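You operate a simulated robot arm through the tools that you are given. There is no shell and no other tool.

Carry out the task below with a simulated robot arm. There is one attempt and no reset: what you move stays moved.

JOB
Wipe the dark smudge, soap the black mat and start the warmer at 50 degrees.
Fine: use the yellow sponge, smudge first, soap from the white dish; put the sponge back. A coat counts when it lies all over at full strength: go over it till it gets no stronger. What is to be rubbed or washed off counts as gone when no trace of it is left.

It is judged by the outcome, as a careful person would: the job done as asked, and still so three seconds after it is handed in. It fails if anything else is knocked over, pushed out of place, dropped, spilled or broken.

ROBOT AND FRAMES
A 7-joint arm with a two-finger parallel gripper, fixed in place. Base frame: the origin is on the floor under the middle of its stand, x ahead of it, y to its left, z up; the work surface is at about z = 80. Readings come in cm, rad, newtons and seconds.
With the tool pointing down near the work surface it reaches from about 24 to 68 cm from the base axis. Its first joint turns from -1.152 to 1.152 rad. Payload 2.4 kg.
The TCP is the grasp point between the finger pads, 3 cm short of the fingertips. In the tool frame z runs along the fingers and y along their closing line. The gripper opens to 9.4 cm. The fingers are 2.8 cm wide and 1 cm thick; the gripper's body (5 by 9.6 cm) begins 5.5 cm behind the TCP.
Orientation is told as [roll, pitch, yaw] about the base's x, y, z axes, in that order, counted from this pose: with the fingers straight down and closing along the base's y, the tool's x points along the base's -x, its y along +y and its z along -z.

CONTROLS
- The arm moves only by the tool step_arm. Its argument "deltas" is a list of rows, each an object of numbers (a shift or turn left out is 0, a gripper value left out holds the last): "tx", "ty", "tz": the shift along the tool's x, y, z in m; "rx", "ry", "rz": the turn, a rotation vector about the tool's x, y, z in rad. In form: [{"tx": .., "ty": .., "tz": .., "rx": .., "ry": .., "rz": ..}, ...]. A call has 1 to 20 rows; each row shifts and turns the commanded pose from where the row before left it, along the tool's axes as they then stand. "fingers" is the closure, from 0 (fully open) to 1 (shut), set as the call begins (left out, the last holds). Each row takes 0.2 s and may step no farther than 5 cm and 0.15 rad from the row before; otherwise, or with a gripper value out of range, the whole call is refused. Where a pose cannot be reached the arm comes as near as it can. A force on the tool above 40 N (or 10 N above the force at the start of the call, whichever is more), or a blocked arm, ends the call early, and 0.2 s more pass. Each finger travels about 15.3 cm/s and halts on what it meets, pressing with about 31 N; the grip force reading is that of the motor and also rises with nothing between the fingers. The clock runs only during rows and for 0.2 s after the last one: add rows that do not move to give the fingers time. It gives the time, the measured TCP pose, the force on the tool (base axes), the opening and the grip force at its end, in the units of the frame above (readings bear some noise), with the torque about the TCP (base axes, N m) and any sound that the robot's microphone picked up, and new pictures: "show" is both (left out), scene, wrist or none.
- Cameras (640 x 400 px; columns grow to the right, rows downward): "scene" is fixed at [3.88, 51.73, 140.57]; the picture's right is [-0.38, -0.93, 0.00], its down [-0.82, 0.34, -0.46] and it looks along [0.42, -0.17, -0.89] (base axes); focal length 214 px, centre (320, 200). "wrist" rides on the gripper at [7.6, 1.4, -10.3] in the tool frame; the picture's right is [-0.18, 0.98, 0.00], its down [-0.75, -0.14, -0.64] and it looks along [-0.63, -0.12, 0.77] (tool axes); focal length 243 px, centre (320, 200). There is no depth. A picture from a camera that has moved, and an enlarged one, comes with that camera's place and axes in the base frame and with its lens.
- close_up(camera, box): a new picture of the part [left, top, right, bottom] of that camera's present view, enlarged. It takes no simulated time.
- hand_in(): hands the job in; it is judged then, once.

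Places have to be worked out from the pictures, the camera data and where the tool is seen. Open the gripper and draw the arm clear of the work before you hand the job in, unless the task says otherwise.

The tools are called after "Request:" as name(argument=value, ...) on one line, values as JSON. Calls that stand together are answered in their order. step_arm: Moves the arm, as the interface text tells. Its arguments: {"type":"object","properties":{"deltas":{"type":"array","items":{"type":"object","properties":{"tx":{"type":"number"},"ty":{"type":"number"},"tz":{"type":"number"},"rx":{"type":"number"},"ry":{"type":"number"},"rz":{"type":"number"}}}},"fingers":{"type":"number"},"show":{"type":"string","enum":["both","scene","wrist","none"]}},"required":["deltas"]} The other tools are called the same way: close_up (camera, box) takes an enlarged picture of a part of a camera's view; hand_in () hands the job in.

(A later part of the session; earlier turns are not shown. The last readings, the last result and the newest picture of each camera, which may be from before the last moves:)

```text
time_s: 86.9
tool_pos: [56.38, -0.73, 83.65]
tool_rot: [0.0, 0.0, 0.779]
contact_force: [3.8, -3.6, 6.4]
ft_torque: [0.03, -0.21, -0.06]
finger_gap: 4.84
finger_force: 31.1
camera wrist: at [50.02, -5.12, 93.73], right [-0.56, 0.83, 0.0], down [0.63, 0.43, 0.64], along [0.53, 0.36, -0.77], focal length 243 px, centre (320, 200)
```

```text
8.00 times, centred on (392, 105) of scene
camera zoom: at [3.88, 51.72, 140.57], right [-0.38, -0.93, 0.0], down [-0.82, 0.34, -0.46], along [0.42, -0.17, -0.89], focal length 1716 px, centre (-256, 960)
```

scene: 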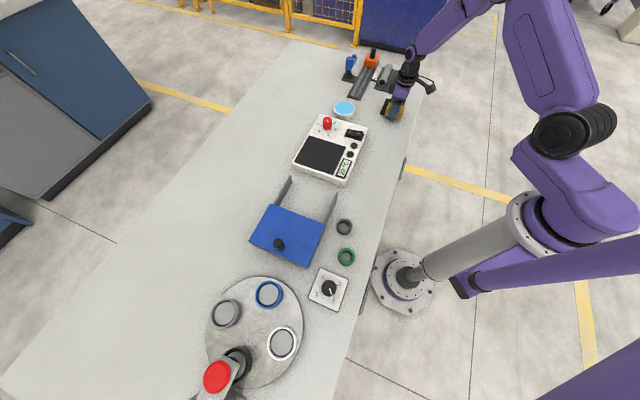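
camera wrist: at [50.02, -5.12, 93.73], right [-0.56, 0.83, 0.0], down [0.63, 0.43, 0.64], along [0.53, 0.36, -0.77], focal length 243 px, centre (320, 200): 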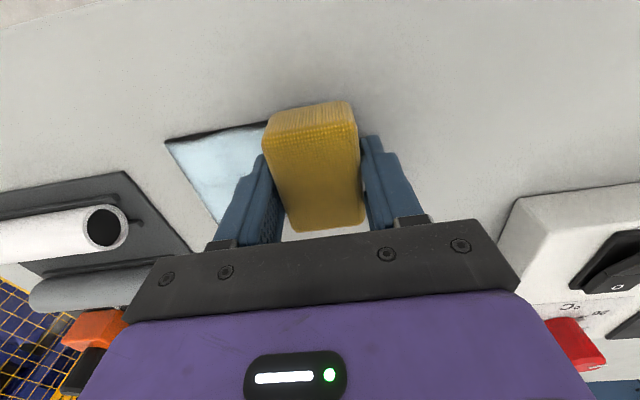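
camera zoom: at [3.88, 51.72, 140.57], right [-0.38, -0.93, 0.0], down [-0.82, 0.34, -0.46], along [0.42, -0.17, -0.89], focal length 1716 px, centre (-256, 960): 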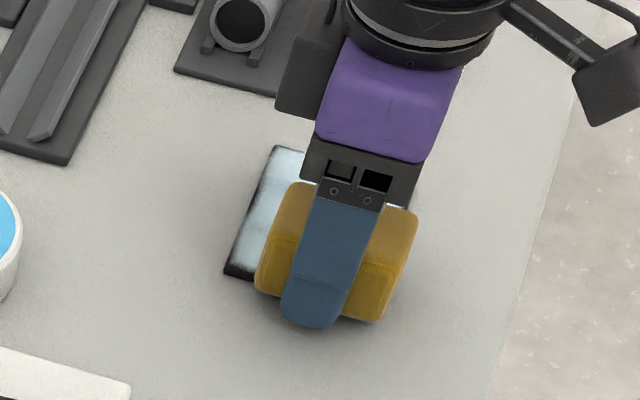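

Good progress. Now I sweep along the near edge out to u≈42 and back, then down to u≈38.5 for the robot-side edge.

Request:
step_arm(deltas=[{"tx": -0.009}, {"tx": -0.009}, {"tx": -0.01}, {}, {"tx": 0.009}, {"tx": 0.009}, {"tx": 0.009}, {"tx": 0.009}, {}], show="none")

Request:
step_arm(deltas=[{"ty": -0.01}, {"ty": -0.01}, {"ty": -0.01}, {"ty": -0.01}, {"ty": -0.01}, {"ty": -0.01}, {"ty": -0.01}, {"ty": -0.008}, {}], show="wrist")

Request:
close_up(camera="scene", box=[352, 80, 432, 130])

```text
time_s: 88.9
tool_pos: [55.76, -1.2, 83.57]
tool_rot: [-0.004, -0.004, 0.78]
contact_force: [6.8, 7.1, 14.4]
ft_torque: [0.14, -0.19, 0.0]
finger_gap: 4.8
finger_force: 31.1
```

```text
time_s: 89.3
tool_pos: [55.63, -1.31, 83.56]
tool_rot: [0.01, 0.01, 0.79]
contact_force: [-5.3, 1.0, 10.6]
ft_torque: [0.13, -0.22, 0.08]
finger_gap: 4.82
finger_force: 30.9
stopped in row 2: the force on the tool passed its limit at 51 N (the readings are from after the stop); the commanded pose is now the measured one
camera wrist: at [49.57, -5.72, 93.81], right [-0.57, 0.82, 0.01], down [0.64, 0.44, 0.63], along [0.52, 0.37, -0.77], focal length 243 px, centre (320, 200)
```

wrist: 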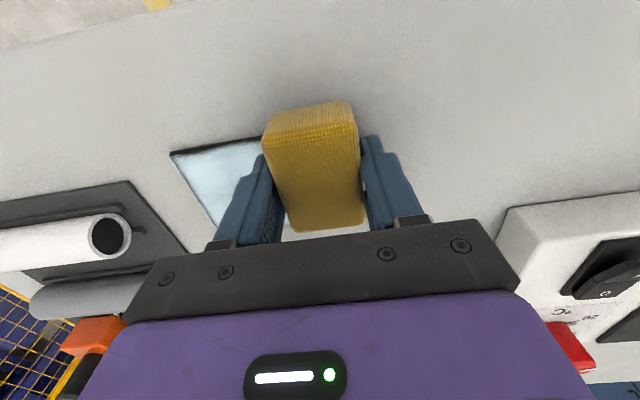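

```text
8.00 times, centred on (392, 105) of scene
camera zoom: at [3.85, 51.73, 140.57], right [-0.38, -0.93, 0.0], down [-0.82, 0.34, -0.46], along [0.42, -0.17, -0.89], focal length 1716 px, centre (-256, 960)
```

zoom: 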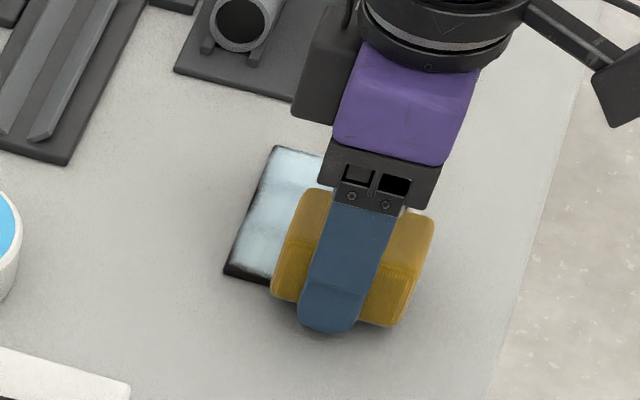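

A 51 N peak at the reversal tilted the tool by ~0.01 rad. I lift, correct the tilt, and move aside to inspect the coat.

Request:
step_arm(deltas=[{"tz": -0.01}, {"rx": 0.0141, "rz": 0.01, "tz": -0.03}, {"tz": -0.03}, {"tx": 0.03, "ty": 0.03}, {"tx": 0.03, "ty": 0.03}, {"tx": 0.02, "ty": 0.03}, {}], show="both")

Request:
close_up(camera="scene", box=[368, 90, 416, 120])

Request:
close_up(camera="wrist", box=[0, 80, 260, 260])

```text
time_s: 91.0
tool_pos: [43.76, -0.34, 90.47]
tool_rot: [-0.004, 0.007, 0.78]
contact_force: [-0.2, -0.1, 0.1]
ft_torque: [0.03, -0.02, 0.01]
finger_gap: 4.82
finger_force: 31.1
camera wrist: at [37.43, -4.69, 100.78], right [-0.56, 0.83, -0.01], down [0.64, 0.43, 0.64], along [0.53, 0.35, -0.77], focal length 243 px, centre (320, 200)
```

scene: 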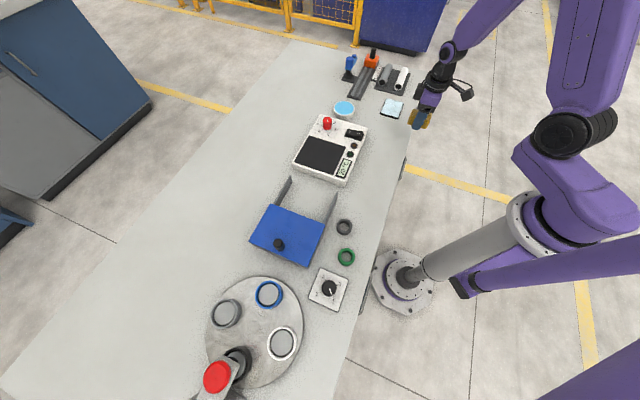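
wrist: 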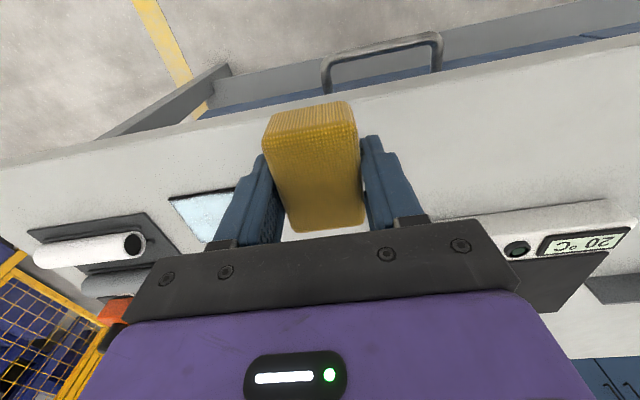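

```text
13.33 times, centred on (392, 105) of scene
camera zoom: at [3.88, 51.73, 140.57], right [-0.38, -0.93, 0.0], down [-0.82, 0.34, -0.46], along [0.42, -0.17, -0.89], focal length 2860 px, centre (-640, 1467)
```

zoom: 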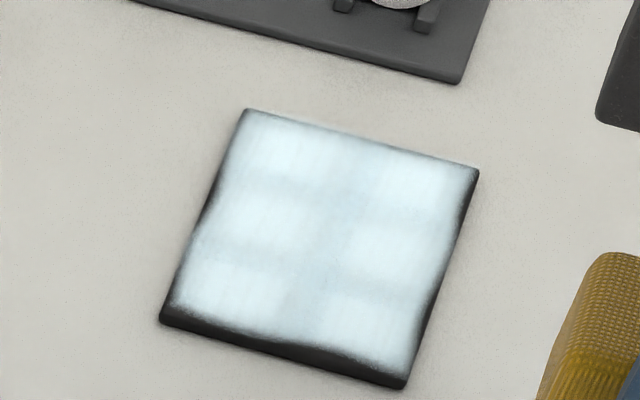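

```text
2.22 times, centred on (130, 170) of wrist
camera zoom: at [37.43, -4.69, 100.78], right [-0.56, 0.83, -0.01], down [0.64, 0.43, 0.64], along [0.53, 0.35, -0.77], focal length 539 px, centre (742, 267)
```

zoom: 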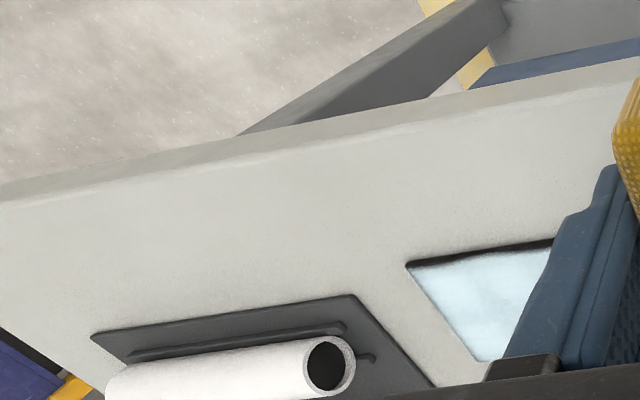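

The coat covers most of the mat but is weaker along seams and missing a thin strip at the near edge and sides. I level the tool and return to the near edge with more overhang (u=38.4, v=-39.6), stopping just above.

Request:
step_arm(deltas=[{"rx": 0.002, "ry": -0.006}, {"tx": -0.0194, "ty": -0.0209}, {"tx": -0.0194, "ty": -0.0209}, {"tx": -0.0194, "ty": -0.0209}, {"tx": -0.0194, "ty": -0.0209}, {}, {"tz": 0.03}, {"tz": 0.025}, {"tz": 0.008}, {}], show="none")

Request:
step_arm(deltas=[{"tz": 0.002}, {}], show="none")

Request:
step_arm(deltas=[{"tz": 0.001}, {}], show="none")

```text
time_s: 93.2
tool_pos: [55.19, -0.85, 84.35]
tool_rot: [-0.008, 0.0, 0.781]
contact_force: [0.0, 0.8, -0.6]
ft_torque: [0.01, 0.01, 0.02]
finger_gap: 4.84
finger_force: 31.7
```

```text
time_s: 93.8
tool_pos: [55.26, -0.93, 84.18]
tool_rot: [-0.008, 0.001, 0.781]
contact_force: [0.4, 0.1, -0.9]
ft_torque: [-0.01, 0.02, -0.01]
finger_gap: 4.83
finger_force: 30.5
```

```text
time_s: 94.3
tool_pos: [55.09, -0.96, 84.19]
tool_rot: [-0.006, 0.002, 0.781]
contact_force: [0.3, -0.5, 0.4]
ft_torque: [0.0, -0.04, 0.0]
finger_gap: 4.84
finger_force: 30.9
```

The roll is −0.007; now that I see roll maps to −tool-x, I level it and continue down to contact.

Request:
step_arm(deltas=[{"rx": -0.007}, {"tz": 0.002}, {}], show="none")

Request:
step_arm(deltas=[{"tz": 0.001}, {}], show="none")

Request:
step_arm(deltas=[{"tz": 0.001}, {}], show="none")

```text
time_s: 95.2
tool_pos: [55.15, -0.96, 83.79]
tool_rot: [0.0, 0.002, 0.781]
contact_force: [0.1, -0.1, -0.4]
ft_torque: [-0.01, -0.01, 0.0]
finger_gap: 4.83
finger_force: 31.1
```

```text
time_s: 95.8
tool_pos: [55.17, -0.85, 83.71]
tool_rot: [0.0, 0.002, 0.779]
contact_force: [-0.1, 0.0, -0.2]
ft_torque: [0.01, -0.03, 0.01]
finger_gap: 4.83
finger_force: 30.5
```

```text
time_s: 96.3
tool_pos: [55.18, -0.87, 83.58]
tool_rot: [0.0, 0.001, 0.781]
contact_force: [0.0, -0.1, -0.5]
ft_torque: [-0.02, 0.03, -0.01]
finger_gap: 4.86
finger_force: 31.2
```

Request:
step_arm(deltas=[{"tz": 0.0005}, {}], show="none")

Request:
step_arm(deltas=[{"tz": 0.0005}, {}], show="none")

Request:
step_arm(deltas=[{"tz": 0.0005}, {}], show="wrist")

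```text
time_s: 97.0
tool_pos: [55.22, -0.92, 83.39]
tool_rot: [-0.001, 0.002, 0.78]
contact_force: [-2.1, 1.8, 4.6]
ft_torque: [0.1, -0.02, 0.02]
finger_gap: 4.86
finger_force: 31.3
```

```text
time_s: 97.5
tool_pos: [55.26, -0.89, 83.57]
tool_rot: [0.0, 0.002, 0.779]
contact_force: [-6.1, -0.1, 16.8]
ft_torque: [-0.05, 0.01, -0.04]
finger_gap: 4.82
finger_force: 31.8
```

```text
time_s: 98.2
tool_pos: [55.28, -1.05, 83.42]
tool_rot: [0.0, 0.0, 0.78]
contact_force: [-8.1, -1.6, 25.1]
ft_torque: [-0.07, -0.02, -0.07]
finger_gap: 4.86
finger_force: 30.8
camera wrist: at [48.93, -5.35, 93.7], right [-0.56, 0.83, 0.0], down [0.64, 0.43, 0.64], along [0.53, 0.36, -0.77], focal length 243 px, centre (320, 200)
```

wrist: 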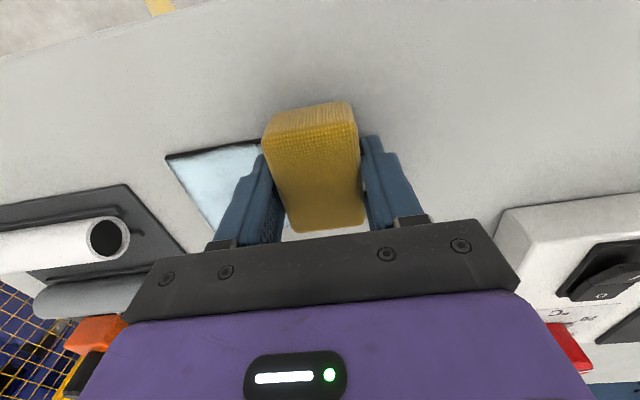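

The sponge has slid up again (fingertips level with its bottom). I lift, set it down on the middle of the mat, and re-grip 0.5 cm higher.

Request:
step_arm(deltas=[{"tz": -0.01}, {"tx": -0.007, "ty": -0.024}, {"tx": -0.007, "ty": -0.024}, {}, {"tz": 0.005}, {"tz": 0.003}, {}], show="none")

Request:
step_arm(deltas=[{"tz": 0.001}, {}], show="none")

Request:
step_arm(deltas=[{"tz": 0.0005}, {}], show="none")

```text
time_s: 99.8
tool_pos: [59.78, -3.51, 83.52]
tool_rot: [0.001, 0.002, 0.78]
contact_force: [-1.0, 1.1, 1.0]
ft_torque: [0.07, 0.01, 0.03]
finger_gap: 4.83
finger_force: 30.5
```

```text
time_s: 100.3
tool_pos: [59.85, -3.39, 83.48]
tool_rot: [-0.004, 0.001, 0.777]
contact_force: [1.6, -0.9, 13.4]
ft_torque: [0.0, 0.14, -0.01]
finger_gap: 4.85
finger_force: 31.2
```

```text
time_s: 101.0
tool_pos: [59.78, -3.54, 83.55]
tool_rot: [-0.002, -0.003, 0.778]
contact_force: [2.3, -1.7, 30.9]
ft_torque: [0.14, 0.67, -0.02]
finger_gap: 4.82
finger_force: 31.7
```

Now release on the mat, raise and re-grip.

Request:
step_arm(deltas=[{"tz": -0.0005}, {}, {"tz": -0.002}, {"tz": -0.002}, {}], fingers=0.38, show="wrist")

```text
time_s: 102.2
tool_pos: [59.48, -3.36, 83.87]
tool_rot: [0.003, 0.001, 0.779]
contact_force: [-0.5, -0.1, -0.5]
ft_torque: [0.01, -0.02, -0.01]
finger_gap: 5.82
finger_force: 0.1
camera wrist: at [53.21, -7.8, 94.04], right [-0.56, 0.83, 0.0], down [0.64, 0.43, 0.64], along [0.53, 0.36, -0.77], focal length 243 px, centre (320, 200)
```

wrist: 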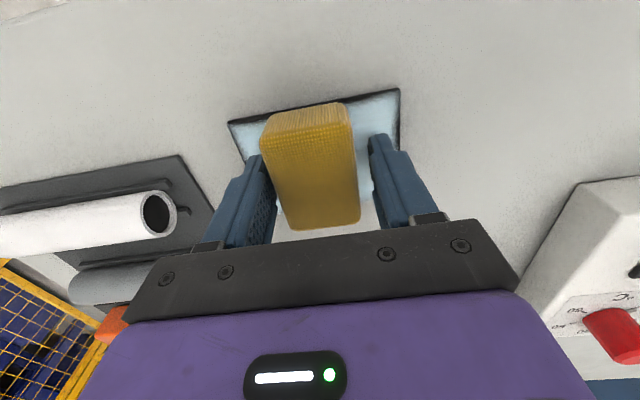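

TCP ≈ 83.87, sponge standing flat on the mat. I close again.

Request:
step_arm(deltas=[{}, {}, {}, {}], fingers=1.0, show="wrist")

```text
time_s: 103.2
tool_pos: [59.6, -3.33, 83.91]
tool_rot: [0.001, 0.001, 0.781]
contact_force: [0.3, -0.2, 0.2]
ft_torque: [0.0, -0.03, -0.01]
finger_gap: 4.85
finger_force: 31.0
camera wrist: at [53.26, -7.82, 94.09], right [-0.56, 0.83, 0.0], down [0.64, 0.43, 0.64], along [0.53, 0.36, -0.77], focal length 243 px, centre (320, 200)
```

wrist: 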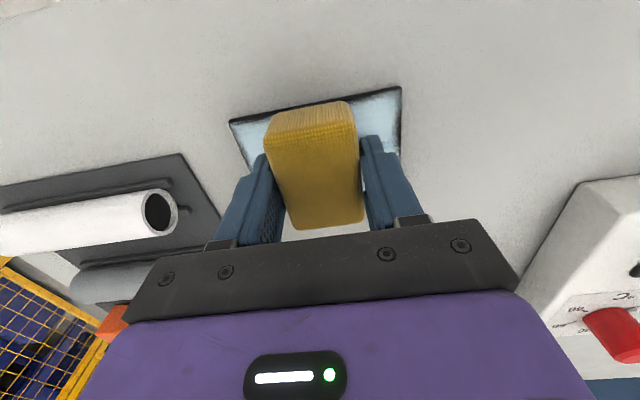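

Good grip with ~0.5 cm clearance under the fingertips. I press lightly (0.4 mm) and slide to the robot-side lane and toward the near edge.

Request:
step_arm(deltas=[{"tz": 0.0004}, {}], show="none")

Request:
step_arm(deltas=[{"tx": 0.008}, {"tx": 0.008}, {}], show="none")

Request:
step_arm(deltas=[{"ty": 0.01}, {"ty": 0.01}, {"ty": 0.01}, {"ty": 0.01}, {"ty": 0.008}, {}], show="none")

```text
time_s: 103.8
tool_pos: [59.57, -3.47, 83.8]
tool_rot: [0.0, 0.001, 0.779]
contact_force: [0.9, 0.1, 1.9]
ft_torque: [0.01, 0.1, 0.0]
finger_gap: 4.81
finger_force: 31.0
```

```text
time_s: 104.5
tool_pos: [58.42, -4.55, 83.83]
tool_rot: [-0.001, 0.001, 0.779]
contact_force: [0.5, 1.3, 0.7]
ft_torque: [0.02, -0.02, -0.03]
finger_gap: 4.83
finger_force: 32.0
```

```text
time_s: 106.0
tool_pos: [55.22, -1.23, 83.74]
tool_rot: [-0.001, -0.001, 0.778]
contact_force: [7.6, -8.2, 16.8]
ft_torque: [-0.24, -0.24, -0.05]
finger_gap: 4.86
finger_force: 30.9
```

Contact 17 N at the near/robot-side corner. I sweep along the near edge to the far-side corner and back.

Request:
step_arm(deltas=[{"tz": -0.0001, "ty": 0.002}, {"tx": -0.01}, {"tx": -0.01}, {"tx": -0.01}, {"tx": -0.01}, {}], show="none")

Request:
step_arm(deltas=[{"tx": 0.01}, {"tx": 0.01}, {"tx": 0.01}, {"tx": 0.01}, {}], show="none")

Request:
step_arm(deltas=[{"ty": -0.01}, {"ty": -0.01}, {"ty": -0.01}, {"ty": -0.01}, {"ty": -0.01}, {"ty": -0.01}, {"ty": -0.01}, {"ty": -0.01}, {"ty": -0.005}, {}], show="wrist")

Request:
close_up(camera="scene", box=[368, 90, 416, 120])

```text
time_s: 107.3
tool_pos: [57.88, 1.8, 83.8]
tool_rot: [0.0, 0.002, 0.779]
contact_force: [-0.3, -0.3, 0.3]
ft_torque: [-0.03, -0.04, 0.01]
finger_gap: 4.83
finger_force: 31.3
```

```text
time_s: 108.5
tool_pos: [54.98, -0.83, 83.75]
tool_rot: [-0.003, -0.001, 0.781]
contact_force: [2.5, 2.1, 5.2]
ft_torque: [0.08, -0.08, -0.01]
finger_gap: 4.82
finger_force: 31.4
```

```text
time_s: 110.8
tool_pos: [61.1, -7.06, 83.83]
tool_rot: [-0.001, 0.001, 0.78]
contact_force: [-1.1, 4.9, 8.5]
ft_torque: [0.24, 0.21, -0.06]
finger_gap: 4.83
finger_force: 31.6
camera wrist: at [54.67, -11.42, 94.0], right [-0.56, 0.83, 0.0], down [0.63, 0.43, 0.64], along [0.53, 0.36, -0.77], focal length 243 px, centre (320, 200)
```

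wrist: 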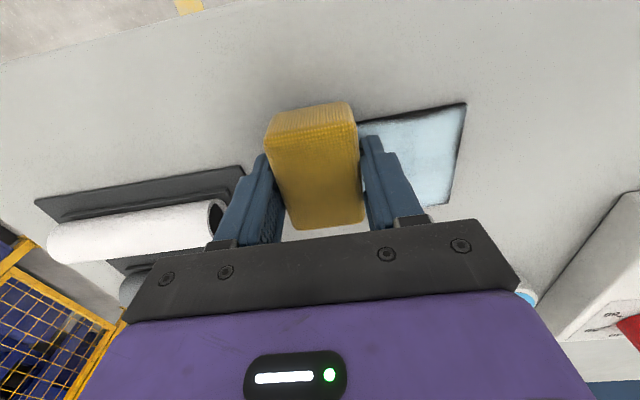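

```text
13.33 times, centred on (392, 105) of scene
camera zoom: at [3.86, 51.74, 140.56], right [-0.38, -0.93, 0.0], down [-0.82, 0.34, -0.46], along [0.42, -0.17, -0.89], focal length 2860 px, centre (-640, 1467)
```

zoom: 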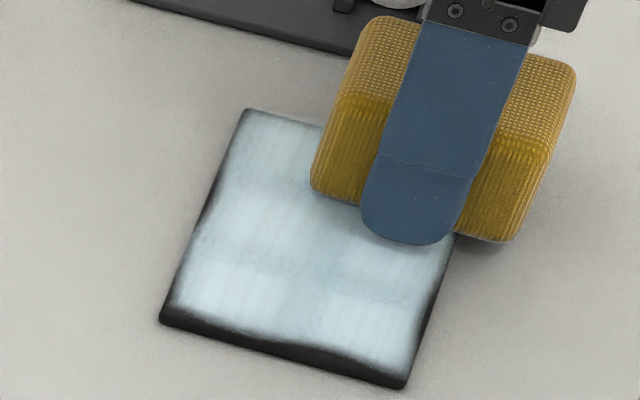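

The near edge still shows a dark band; I zoom in to see whether it's the mat's side face or uncoated top.

Request:
close_up(camera="scene", box=[376, 108, 404, 124])

Request:
close_up(camera="wrist", box=[350, 90, 500, 220])

```text
16.00 times, centred on (390, 116) of scene
camera zoom: at [3.86, 51.74, 140.56], right [-0.38, -0.93, 0.0], down [-0.82, 0.34, -0.46], along [0.42, -0.17, -0.89], focal length 3432 px, centre (-800, 1544)
```

zoom: 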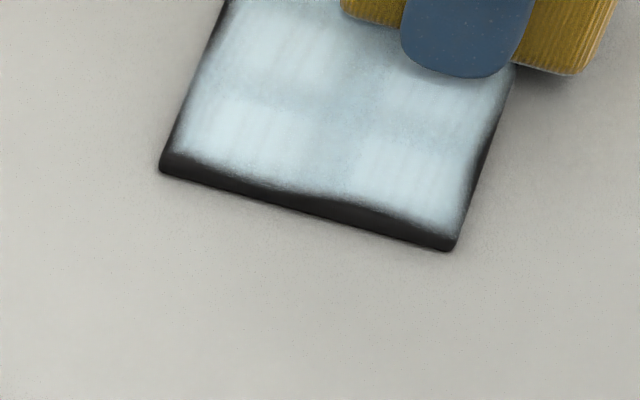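

```text
3.08 times, centred on (425, 155) of wrist
camera zoom: at [54.67, -11.42, 94.0], right [-0.56, 0.83, 0.0], down [0.63, 0.43, 0.64], along [0.53, 0.36, -0.77], focal length 746 px, centre (-3, 338)
```

zoom: 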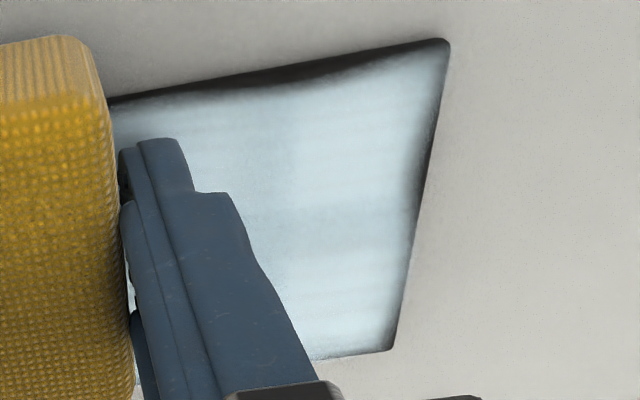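

The edges' pattern looks like the coat is not yet at full strength and the sponge may be spent. I lift and go back to the dish for more soap.

Request:
step_arm(deltas=[{"tz": -0.01}, {"tz": -0.03}, {"tz": -0.025}, {"tx": -0.0324, "ty": 0.0228}, {"tx": -0.0324, "ty": 0.0228}, {"tx": -0.0324, "ty": 0.0228}, {"tx": -0.0324, "ty": 0.0228}, {"tx": -0.0324, "ty": 0.0228}, {"tx": -0.0321, "ty": 0.0226}, {}], show="both")

Request:
close_up(camera="scene", box=[368, 90, 416, 120])

Request:
close_up(camera="scene", box=[320, 70, 400, 120])

```text
time_s: 113.0
tool_pos: [65.15, 16.29, 90.37]
tool_rot: [0.001, 0.0, 0.778]
contact_force: [0.2, 0.4, 0.2]
ft_torque: [-0.01, 0.01, 0.01]
finger_gap: 4.82
finger_force: 30.9
camera wrist: at [58.75, 11.96, 100.59], right [-0.56, 0.83, 0.0], down [0.64, 0.43, 0.64], along [0.53, 0.36, -0.77], focal length 243 px, centre (320, 200)
```

scene: 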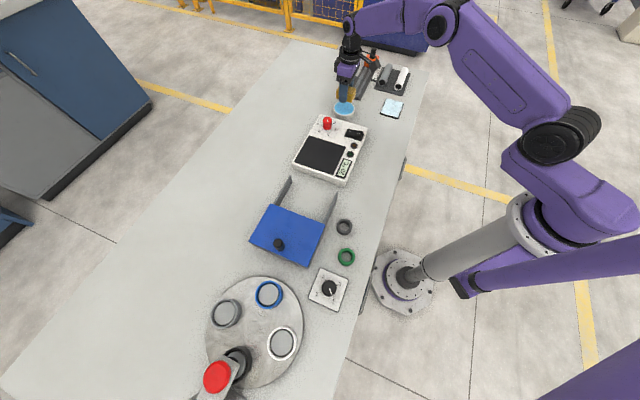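
wrist: 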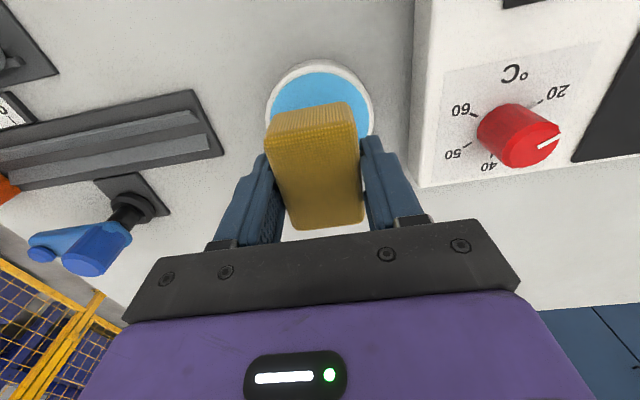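

```text
13.33 times, centred on (392, 105) of scene
camera zoom: at [3.88, 51.73, 140.57], right [-0.38, -0.93, 0.0], down [-0.82, 0.34, -0.46], along [0.42, -0.17, -0.89], focal length 2860 px, centre (-640, 1467)
```

zoom: 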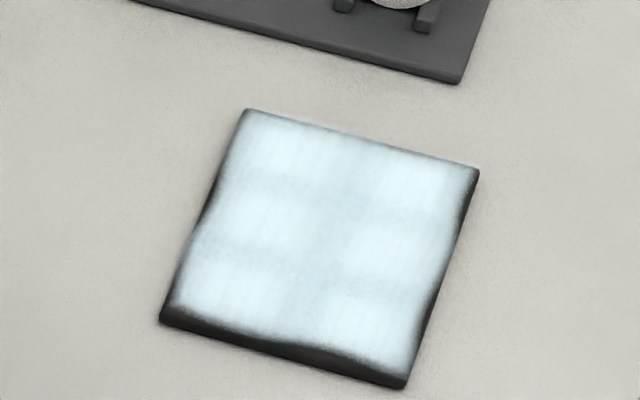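

```text
8.00 times, centred on (360, 95) of scene
camera zoom: at [3.88, 51.73, 140.57], right [-0.38, -0.93, 0.0], down [-0.82, 0.34, -0.46], along [0.42, -0.17, -0.89], focal length 1716 px, centre (0, 1040)
```

zoom: 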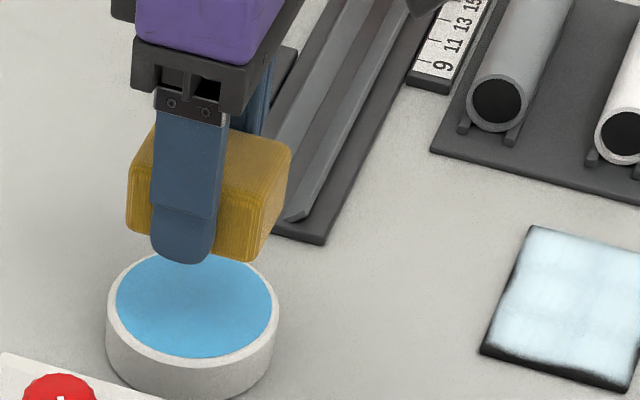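

The coat has grown a bit more even. I dip again: centre on the dish and lower to just above the soap.

Request:
step_arm(deltas=[{"tz": 0.02}, {"tz": 0.016}, {"tz": 0.003}, {}], show="none")

Request:
step_arm(deltas=[{"tz": 0.002}, {}], show="none")

Request:
step_arm(deltas=[{"tz": 0.001}, {}], show="none")

Request:
step_arm(deltas=[{"tz": 0.001}, {}], show="none")

```text
time_s: 114.0
tool_pos: [65.28, 16.23, 86.36]
tool_rot: [-0.001, 0.002, 0.781]
contact_force: [0.3, 0.3, -0.1]
ft_torque: [-0.04, 0.0, -0.01]
finger_gap: 4.82
finger_force: 30.8
```

```text
time_s: 114.5
tool_pos: [65.27, 16.37, 86.17]
tool_rot: [0.0, 0.002, 0.781]
contact_force: [0.5, 0.0, -0.7]
ft_torque: [-0.01, -0.02, -0.02]
finger_gap: 4.83
finger_force: 31.2
```

```text
time_s: 115.2
tool_pos: [65.25, 16.27, 86.0]
tool_rot: [-0.001, 0.002, 0.78]
contact_force: [0.0, 1.1, -0.4]
ft_torque: [-0.01, 0.0, -0.04]
finger_gap: 4.83
finger_force: 30.7
```

```text
time_s: 115.8
tool_pos: [65.12, 16.29, 85.97]
tool_rot: [0.001, 0.001, 0.781]
contact_force: [0.0, 0.4, -0.4]
ft_torque: [-0.01, 0.01, 0.02]
finger_gap: 4.83
finger_force: 31.1
```

Request:
step_arm(deltas=[{"tz": 0.0005}, {}], show="none")

Request:
step_arm(deltas=[{"tz": 0.0005}, {}], show="none")

Request:
step_arm(deltas=[{"tz": 0.0005}, {}], show="none")

```text
time_s: 116.3
tool_pos: [65.22, 16.29, 85.89]
tool_rot: [0.0, 0.002, 0.781]
contact_force: [-0.6, -0.5, 0.4]
ft_torque: [0.01, 0.03, 0.05]
finger_gap: 4.83
finger_force: 31.0
```

```text
time_s: 117.0
tool_pos: [65.31, 16.29, 85.85]
tool_rot: [-0.001, 0.0, 0.779]
contact_force: [1.0, 0.7, 3.5]
ft_torque: [-0.02, 0.12, 0.03]
finger_gap: 4.84
finger_force: 30.7
```

```text
time_s: 117.5
tool_pos: [65.14, 16.25, 85.87]
tool_rot: [-0.001, 0.0, 0.78]
contact_force: [1.1, 0.7, 7.2]
ft_torque: [-0.02, 0.09, 0.0]
finger_gap: 4.85
finger_force: 31.4
```

Contact at 7 N. I dwell a moment, lift, and carry it to the mat's near/robot-side corner lane (u=39, v=-40).

Request:
step_arm(deltas=[{"tz": 0.0002}, {}, {}, {}, {}], show="none")

Request:
step_arm(deltas=[{"tz": -0.005}, {"tz": -0.02}, {"tz": -0.025}, {"tx": 0.0374, "ty": -0.0105}, {"tx": 0.0374, "ty": -0.0105}, {"tx": 0.0374, "ty": -0.0105}, {"tx": 0.0374, "ty": -0.0105}, {"tx": 0.0372, "ty": -0.0105}, {}, {"tz": 0.03}, {"tz": 0.025}, {"tz": 0.01}, {}], show="wrist")

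```text
time_s: 118.8
tool_pos: [65.17, 16.33, 85.84]
tool_rot: [0.0, 0.0, 0.781]
contact_force: [1.2, 0.6, 12.6]
ft_torque: [-0.05, 0.07, 0.01]
finger_gap: 4.85
finger_force: 31.1
```

```text
time_s: 121.5
tool_pos: [55.45, -0.78, 84.2]
tool_rot: [-0.001, 0.001, 0.78]
contact_force: [0.3, -0.4, 0.3]
ft_torque: [0.04, 0.02, 0.01]
finger_gap: 4.82
finger_force: 30.9
camera wrist: at [49.08, -5.13, 94.43], right [-0.56, 0.83, 0.0], down [0.64, 0.43, 0.64], along [0.53, 0.36, -0.77], focal length 243 px, centre (320, 200)
```

wrist: 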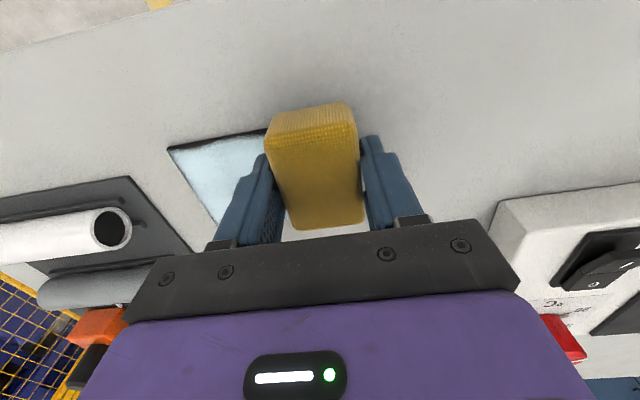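

Above the near/robot-side corner. I lower to contact.

Request:
step_arm(deltas=[{"tz": 0.002}, {"tz": 0.001}, {}], show="none")

Request:
step_arm(deltas=[{"tz": 0.0005}, {}], show="none")

Request:
step_arm(deltas=[{"tz": 0.0005}, {}], show="none")

```text
time_s: 122.3
tool_pos: [55.44, -0.55, 83.93]
tool_rot: [-0.001, 0.002, 0.781]
contact_force: [-0.2, 0.4, -0.1]
ft_torque: [0.0, 0.0, 0.03]
finger_gap: 4.79
finger_force: 31.0
```

```text
time_s: 123.0
tool_pos: [55.58, -0.58, 84.05]
tool_rot: [0.001, 0.003, 0.778]
contact_force: [0.4, -0.2, 0.3]
ft_torque: [-0.02, 0.0, 0.02]
finger_gap: 4.81
finger_force: 31.4
```

```text
time_s: 123.5
tool_pos: [55.66, -0.49, 83.9]
tool_rot: [0.001, 0.004, 0.78]
contact_force: [-1.0, -0.3, -1.0]
ft_torque: [-0.04, 0.01, -0.01]
finger_gap: 4.86
finger_force: 31.3
```

Request:
step_arm(deltas=[{"tz": 0.0006}, {}], show="none")

Request:
step_arm(deltas=[{"tz": 0.0005}, {}], show="none")

Request:
step_arm(deltas=[{"tz": 0.0004}, {}], show="none")

```text
time_s: 124.2
tool_pos: [55.62, -0.58, 83.95]
tool_rot: [0.002, 0.002, 0.78]
contact_force: [-0.5, 0.5, 0.0]
ft_torque: [0.0, -0.01, -0.02]
finger_gap: 4.83
finger_force: 30.8
```

```text
time_s: 124.8
tool_pos: [55.63, -0.6, 84.03]
tool_rot: [0.001, 0.002, 0.779]
contact_force: [0.3, 0.2, 0.0]
ft_torque: [-0.01, -0.03, 0.01]
finger_gap: 4.82
finger_force: 30.8
```

```text
time_s: 125.3
tool_pos: [55.7, -0.59, 84.01]
tool_rot: [0.001, 0.002, 0.78]
contact_force: [0.5, 0.1, -0.4]
ft_torque: [0.0, -0.01, -0.01]
finger_gap: 4.84
finger_force: 31.1
```

Small steps seem swallowed by stiction. I start the stroke instead (along the mat, robot-side lane) with a slight lowering.

Request:
step_arm(deltas=[{"tz": 0.0003, "ty": -0.01}, {"ty": -0.01}, {"ty": -0.01}, {}], show="none")

Request:
step_arm(deltas=[{"ty": -0.01}, {"ty": -0.01}, {"ty": -0.01}, {"ty": -0.01}, {"ty": -0.01}, {}], show="wrist")

Request:
close_up(camera="scene", box=[368, 90, 416, 120])

```text
time_s: 126.3
tool_pos: [57.72, -2.68, 83.99]
tool_rot: [0.001, 0.002, 0.777]
contact_force: [-1.1, 0.4, 0.7]
ft_torque: [0.0, -0.01, -0.01]
finger_gap: 4.8
finger_force: 30.7
```

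```text
time_s: 127.8
tool_pos: [61.1, -6.15, 83.95]
tool_rot: [-0.001, 0.0, 0.782]
contact_force: [0.3, -0.4, -0.4]
ft_torque: [0.01, 0.01, 0.02]
finger_gap: 4.82
finger_force: 31.1
camera wrist: at [54.85, -10.58, 94.12], right [-0.56, 0.83, 0.0], down [0.64, 0.43, 0.64], along [0.53, 0.36, -0.77], focal length 243 px, centre (320, 200)
```

wrist: 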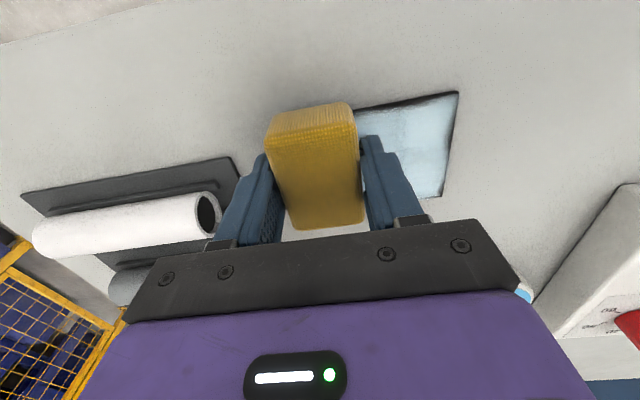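

```text
13.33 times, centred on (392, 105) of scene
camera zoom: at [3.88, 51.73, 140.57], right [-0.38, -0.93, 0.0], down [-0.82, 0.34, -0.46], along [0.42, -0.17, -0.89], focal length 2860 px, centre (-640, 1467)
```

zoom: 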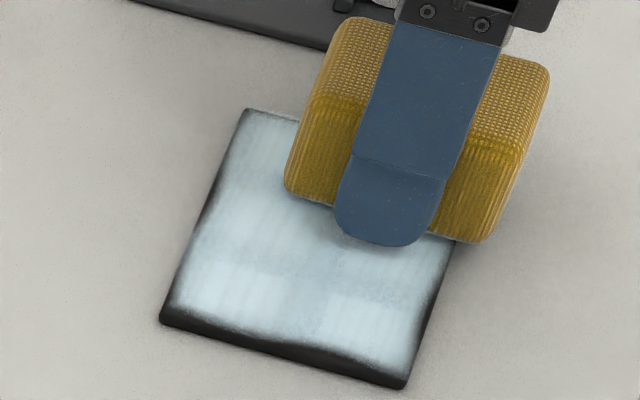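

Still hovering. I lower 1.5 mm at once here and check.

Request:
step_arm(deltas=[{"tz": 0.001}, {}], show="none")

Request:
step_arm(deltas=[{"tz": 0.0005}, {}], show="none")

```text
time_s: 128.3
tool_pos: [61.16, -6.25, 83.77]
tool_rot: [0.0, 0.003, 0.778]
contact_force: [-0.8, -0.6, 2.3]
ft_torque: [0.02, -0.01, 0.01]
finger_gap: 4.81
finger_force: 30.7
```

```text
time_s: 128.9
tool_pos: [61.19, -6.11, 83.82]
tool_rot: [-0.003, -0.002, 0.781]
contact_force: [-5.7, -0.8, 17.4]
ft_torque: [0.05, 0.22, 0.04]
finger_gap: 4.83
finger_force: 31.1
```

17 N contact. I stroke back to the near edge along the robot-side lane and look.

Request:
step_arm(deltas=[{"tx": 0.004}, {"ty": 0.01}, {"ty": 0.01}, {"ty": 0.01}, {"ty": 0.01}, {"ty": 0.01}, {"ty": 0.01}, {"ty": 0.01}, {"ty": 0.008}, {}], show="none")

Request:
step_arm(deltas=[{"tx": -0.01}, {"tx": -0.01}, {"tx": -0.01}, {"tx": -0.008}, {}], show="none")

Request:
close_up(camera="scene", box=[368, 90, 416, 120])

```text
time_s: 131.2
tool_pos: [55.66, -1.05, 83.8]
tool_rot: [-0.004, -0.001, 0.78]
contact_force: [10.6, -9.0, 22.4]
ft_torque: [-0.26, -0.36, -0.03]
finger_gap: 4.82
finger_force: 31.1
```

```text
time_s: 131.6
tool_pos: [55.78, -0.75, 83.57]
tool_rot: [0.008, 0.012, 0.771]
contact_force: [-4.1, -1.3, 9.2]
ft_torque: [0.17, -0.09, 0.02]
finger_gap: 4.86
finger_force: 30.9
stopped in row 2: the force on the tool passed its limit at 43 N (the readings are from after the stop); the commanded pose is now the measured one
```

```text
13.33 times, centred on (392, 105) of scene
camera zoom: at [3.85, 51.72, 140.57], right [-0.38, -0.93, 0.0], down [-0.82, 0.34, -0.46], along [0.42, -0.17, -0.89], focal length 2860 px, centre (-640, 1467)
```

zoom: 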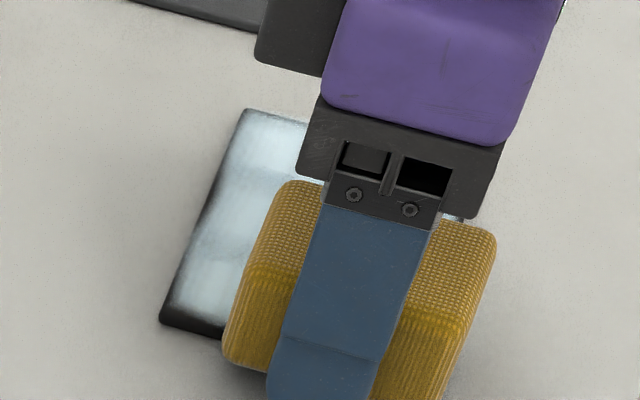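

A spike again tilted the tool at the corner. I lift, level the tool, and move aside to inspect what the recharged sponge did.

Request:
step_arm(deltas=[{"tz": -0.01}, {"tz": -0.03, "rx": 0.008, "ry": -0.012, "rz": -0.009}, {"tx": 0.03, "ty": 0.03}, {"tx": 0.03, "ty": 0.03}, {"tx": 0.01, "ty": 0.01}, {}], show="wrist")

Request:
close_up(camera="scene", box=[368, 90, 416, 120])

```text
time_s: 133.0
tool_pos: [46.17, -0.62, 87.78]
tool_rot: [0.0, 0.0, 0.781]
contact_force: [0.0, -1.0, 0.8]
ft_torque: [-0.02, 0.01, 0.0]
finger_gap: 4.82
finger_force: 31.1
camera wrist: at [39.8, -5.02, 97.9], right [-0.56, 0.83, 0.0], down [0.63, 0.43, 0.64], along [0.53, 0.36, -0.77], focal length 243 px, centre (320, 200)
```

wrist: 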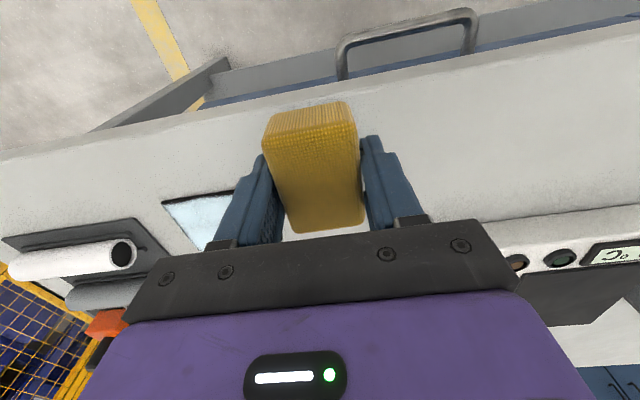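

```text
13.33 times, centred on (392, 105) of scene
camera zoom: at [3.88, 51.73, 140.57], right [-0.38, -0.93, 0.0], down [-0.82, 0.34, -0.46], along [0.42, -0.17, -0.89], focal length 2860 px, centre (-640, 1467)
```

zoom: 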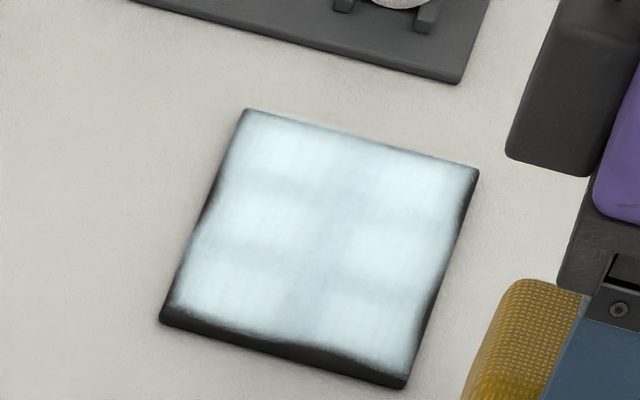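

No obvious change from the extra pass in the robot-side lane. I compare the six patch areas more closely.

Request:
close_up(camera="scene", box=[378, 96, 406, 120])

Request:
close_up(camera="wrist", box=[150, 170, 250, 260])

```text
16.00 times, centred on (392, 108) of scene
camera zoom: at [3.88, 51.73, 140.57], right [-0.38, -0.93, 0.0], down [-0.82, 0.34, -0.46], along [0.42, -0.17, -0.89], focal length 3432 px, centre (-832, 1672)
```

zoom: 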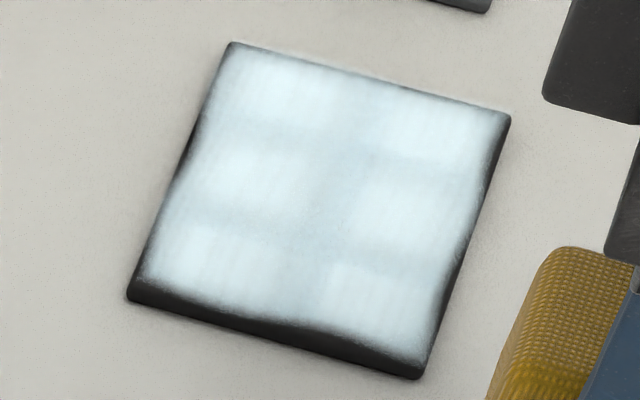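

```text
4.44 times, centred on (200, 215) of wrist
camera zoom: at [39.8, -5.02, 97.9], right [-0.56, 0.83, 0.0], down [0.63, 0.43, 0.64], along [0.53, 0.36, -0.77], focal length 1078 px, centre (853, 133)
```

zoom: 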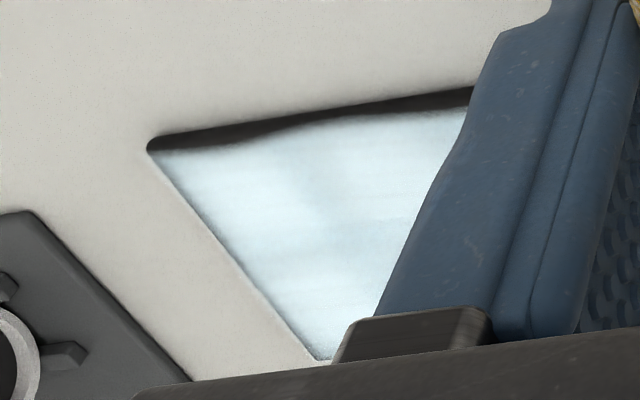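

All six areas look alike, but to be sure it is saturated I go over everything again with the fresh soap. I start with the outer lane (u≈41.8) from the near edge.

Request:
step_arm(deltas=[{"tx": -0.0241, "ty": -0.0177}, {"tx": -0.0241, "ty": -0.0177}, {"tx": -0.0241, "ty": -0.0177}, {"tx": -0.0241, "ty": -0.0177}, {}, {"tz": 0.025}, {"tz": 0.012}, {"tz": 0.002}, {}], show="none")

Request:
step_arm(deltas=[{"tz": 0.001}, {}], show="none")

Request:
step_arm(deltas=[{"tz": 0.0007}, {}], show="none")

```text
time_s: 135.0
tool_pos: [57.73, 0.99, 83.65]
tool_rot: [0.0, 0.0, 0.781]
contact_force: [-0.4, -1.1, 1.3]
ft_torque: [-0.04, 0.07, 0.0]
finger_gap: 4.83
finger_force: 31.3
```

```text
time_s: 135.6
tool_pos: [57.78, 0.98, 83.59]
tool_rot: [0.0, -0.001, 0.781]
contact_force: [-2.7, -1.5, 12.7]
ft_torque: [-0.16, 0.29, 0.01]
finger_gap: 4.85
finger_force: 30.7
```

```text
time_s: 136.2
tool_pos: [57.87, 0.93, 83.41]
tool_rot: [-0.002, -0.001, 0.78]
contact_force: [-7.1, 0.8, 27.1]
ft_torque: [-0.27, 0.43, -0.12]
finger_gap: 4.84
finger_force: 30.7
```

27 N; I ease 0.2 mm and stroke to the far end, with a slight unload before reversing.

Request:
step_arm(deltas=[{"tz": -0.0003}, {"ty": -0.01}, {"ty": -0.01}, {"ty": -0.01}, {"ty": -0.01}, {"ty": -0.01}, {"ty": -0.01}, {"ty": -0.01}, {"ty": -0.008}, {}], show="none")

Request:
step_arm(deltas=[{"tz": -0.0003}, {"ty": 0.01}, {"tz": 0.0003, "ty": 0.01}, {"ty": 0.01}, {"ty": 0.01}, {"ty": 0.01}, {"ty": 0.01}, {"ty": 0.01}, {"ty": 0.008}, {}], show="none")

```text
time_s: 136.8
tool_pos: [58.0, 0.94, 83.48]
tool_rot: [0.009, 0.007, 0.788]
contact_force: [-6.2, 1.2, 9.4]
ft_torque: [-0.05, -0.12, 0.0]
finger_gap: 4.82
finger_force: 30.5
stopped in row 2: the force on the tool passed its limit at 44 N (the readings are from after the stop); the commanded pose is now the measured one
```

```text
time_s: 139.0
tool_pos: [52.49, 6.57, 83.56]
tool_rot: [0.006, 0.006, 0.787]
contact_force: [0.0, 0.8, 0.5]
ft_torque: [0.0, 0.01, 0.04]
finger_gap: 4.81
finger_force: 31.2
```

The first call stopped early and the follow-up carried the sponge past the near edge (it is hovering clear of the table, no contact). I raise, level, go back to the mat centre and set down lightly to re-grip.

Request:
step_arm(deltas=[{"tz": -0.015}, {"rx": 0.006, "ry": -0.006, "rz": 0.006}, {"tx": 0.0039, "ty": -0.03}, {"tx": 0.0039, "ty": -0.03}, {"tx": 0.0039, "ty": -0.03}, {"tx": 0.0039, "ty": -0.03}, {}], show="both")

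Request:
close_up(camera="scene", box=[352, 90, 416, 130])

```text
time_s: 140.6
tool_pos: [59.88, -3.16, 85.1]
tool_rot: [0.002, 0.0, 0.78]
contact_force: [-0.2, -0.5, -0.9]
ft_torque: [-0.03, -0.01, 0.0]
finger_gap: 4.82
finger_force: 31.1
camera wrist: at [53.43, -7.53, 95.32], right [-0.56, 0.83, 0.0], down [0.63, 0.43, 0.64], along [0.53, 0.36, -0.77], focal length 243 px, centre (320, 200)
```

scene: 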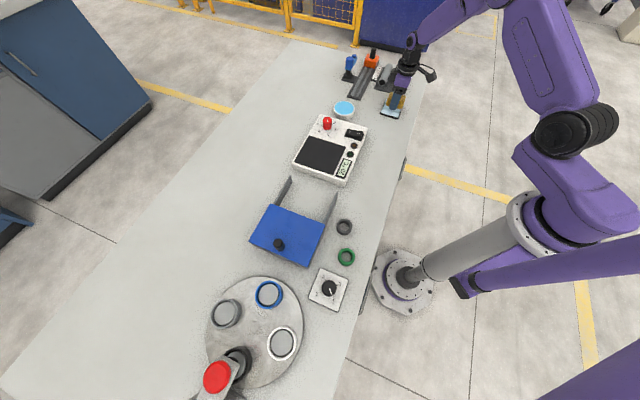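
wrist: 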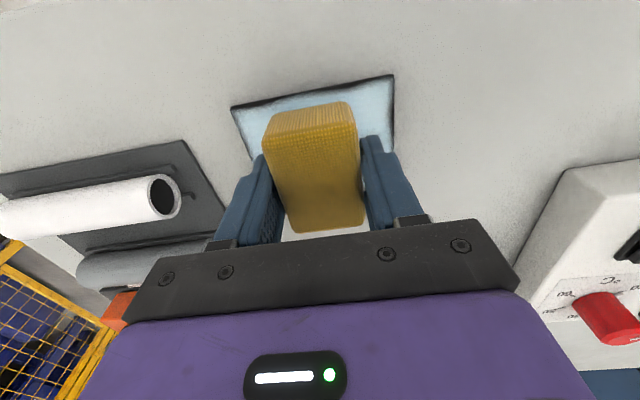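

```text
10.00 times, centred on (384, 110) of scene
camera zoom: at [3.89, 51.72, 140.57], right [-0.38, -0.93, 0.0], down [-0.82, 0.34, -0.46], along [0.42, -0.17, -0.89], focal length 2145 px, centre (-320, 1100)
```

zoom: 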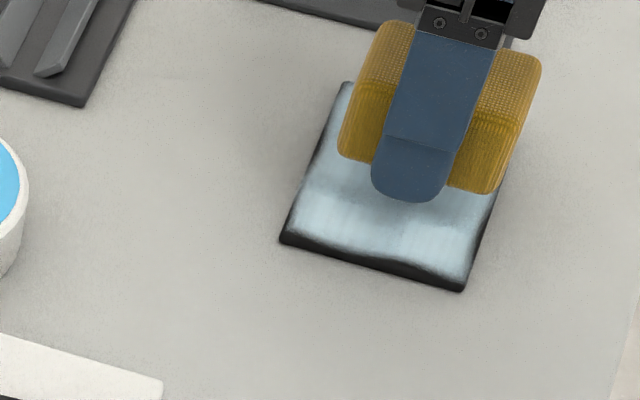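

The near edge has filled in a little on the side I just pressed, so coverage there does improve with contact. I lower at the mat centre to set down and re-grip higher.

Request:
step_arm(deltas=[{"tz": 0.008}, {"tz": 0.005}, {"tz": 0.001}, {}], show="none")

Request:
step_arm(deltas=[{"tz": 0.0008}, {}], show="none")

Request:
step_arm(deltas=[{"tz": 0.0005}, {}], show="none")

```text
time_s: 141.6
tool_pos: [59.84, -3.11, 83.53]
tool_rot: [0.003, -0.001, 0.779]
contact_force: [-0.4, 0.1, 0.5]
ft_torque: [0.0, 0.02, 0.02]
finger_gap: 4.82
finger_force: 31.4
```

```text
time_s: 142.2
tool_pos: [59.88, -3.17, 83.68]
tool_rot: [0.002, 0.002, 0.781]
contact_force: [-0.1, -0.5, -0.4]
ft_torque: [0.02, 0.01, -0.01]
finger_gap: 4.82
finger_force: 31.4
```

```text
time_s: 142.8
tool_pos: [59.85, -3.18, 83.62]
tool_rot: [0.002, 0.001, 0.78]
contact_force: [-0.4, 1.0, -0.6]
ft_torque: [-0.02, -0.01, -0.02]
finger_gap: 4.83
finger_force: 30.6
```

Request:
step_arm(deltas=[{"tz": 0.001}, {}], show="none")

Request:
step_arm(deltas=[{"tz": 0.0006}, {}], show="none")

```text
time_s: 143.4
tool_pos: [59.86, -3.31, 83.48]
tool_rot: [0.002, -0.002, 0.78]
contact_force: [-2.9, 0.2, 4.5]
ft_torque: [0.09, 0.16, -0.01]
finger_gap: 4.85
finger_force: 30.7
```

```text
time_s: 144.0
tool_pos: [59.85, -3.2, 83.47]
tool_rot: [0.001, -0.001, 0.779]
contact_force: [-6.4, -0.1, 19.9]
ft_torque: [-0.15, 0.26, -0.07]
finger_gap: 4.81
finger_force: 30.9
```

Touching. Release, raise 0.5 cm, close again.

Request:
step_arm(deltas=[{"tz": -0.0005}, {}, {"tz": -0.0022}, {"tz": -0.0022}, {}], fingers=0.38, show="none")

Request:
step_arm(deltas=[{}, {}, {}, {}], fingers=1.0, show="wrist")

```text
time_s: 145.2
tool_pos: [59.91, -3.1, 83.67]
tool_rot: [0.004, 0.0, 0.781]
contact_force: [0.4, -0.9, 1.0]
ft_torque: [0.0, 0.0, 0.0]
finger_gap: 5.84
finger_force: 0.1
```

```text
time_s: 146.2
tool_pos: [59.83, -3.23, 83.69]
tool_rot: [0.001, 0.001, 0.781]
contact_force: [-1.0, 0.1, 0.2]
ft_torque: [0.0, -0.02, -0.01]
finger_gap: 4.83
finger_force: 31.1
camera wrist: at [53.56, -7.58, 93.97], right [-0.56, 0.83, 0.0], down [0.64, 0.43, 0.64], along [0.53, 0.36, -0.77], focal length 243 px, centre (320, 200)
```

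wrist: 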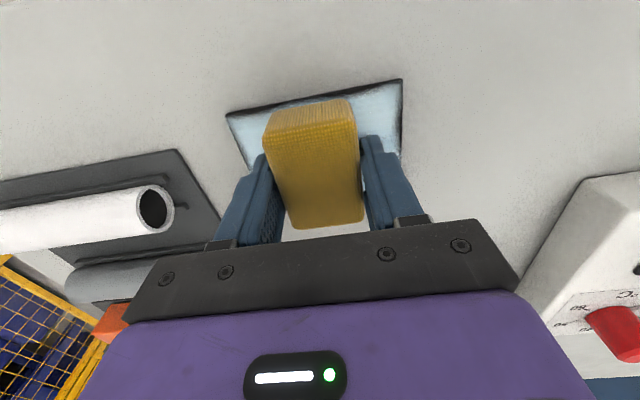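

Slightly low still; one more 0.25 cm up and close again.

Request:
step_arm(deltas=[{}, {}, {"tz": -0.0025}, {}], fingers=0.38, show="none")

Request:
step_arm(deltas=[{}, {}, {}, {}], fingers=1.0, show="wrist")

```text
time_s: 147.2
tool_pos: [59.96, -3.09, 84.1]
tool_rot: [0.002, -0.001, 0.78]
contact_force: [-0.1, -0.6, -0.1]
ft_torque: [-0.01, -0.02, -0.02]
finger_gap: 5.81
finger_force: 0.0
```

```text
time_s: 148.2
tool_pos: [59.9, -3.13, 83.94]
tool_rot: [0.003, 0.0, 0.781]
contact_force: [-0.7, -0.6, 1.9]
ft_torque: [0.01, 0.06, -0.01]
finger_gap: 4.82
finger_force: 30.5
camera wrist: at [53.54, -7.6, 94.23], right [-0.56, 0.83, 0.0], down [0.64, 0.43, 0.64], along [0.53, 0.36, -0.77], focal length 243 px, centre (320, 200)
```

wrist: 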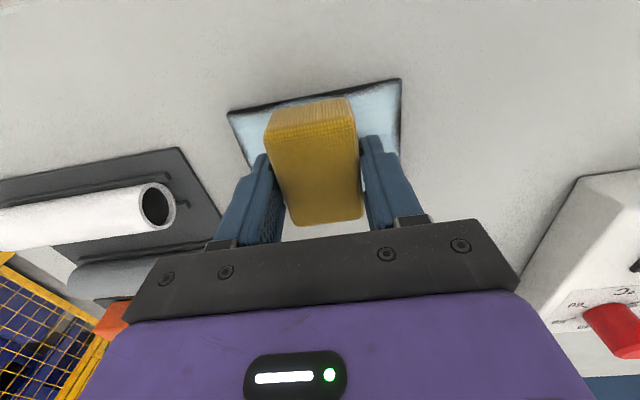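

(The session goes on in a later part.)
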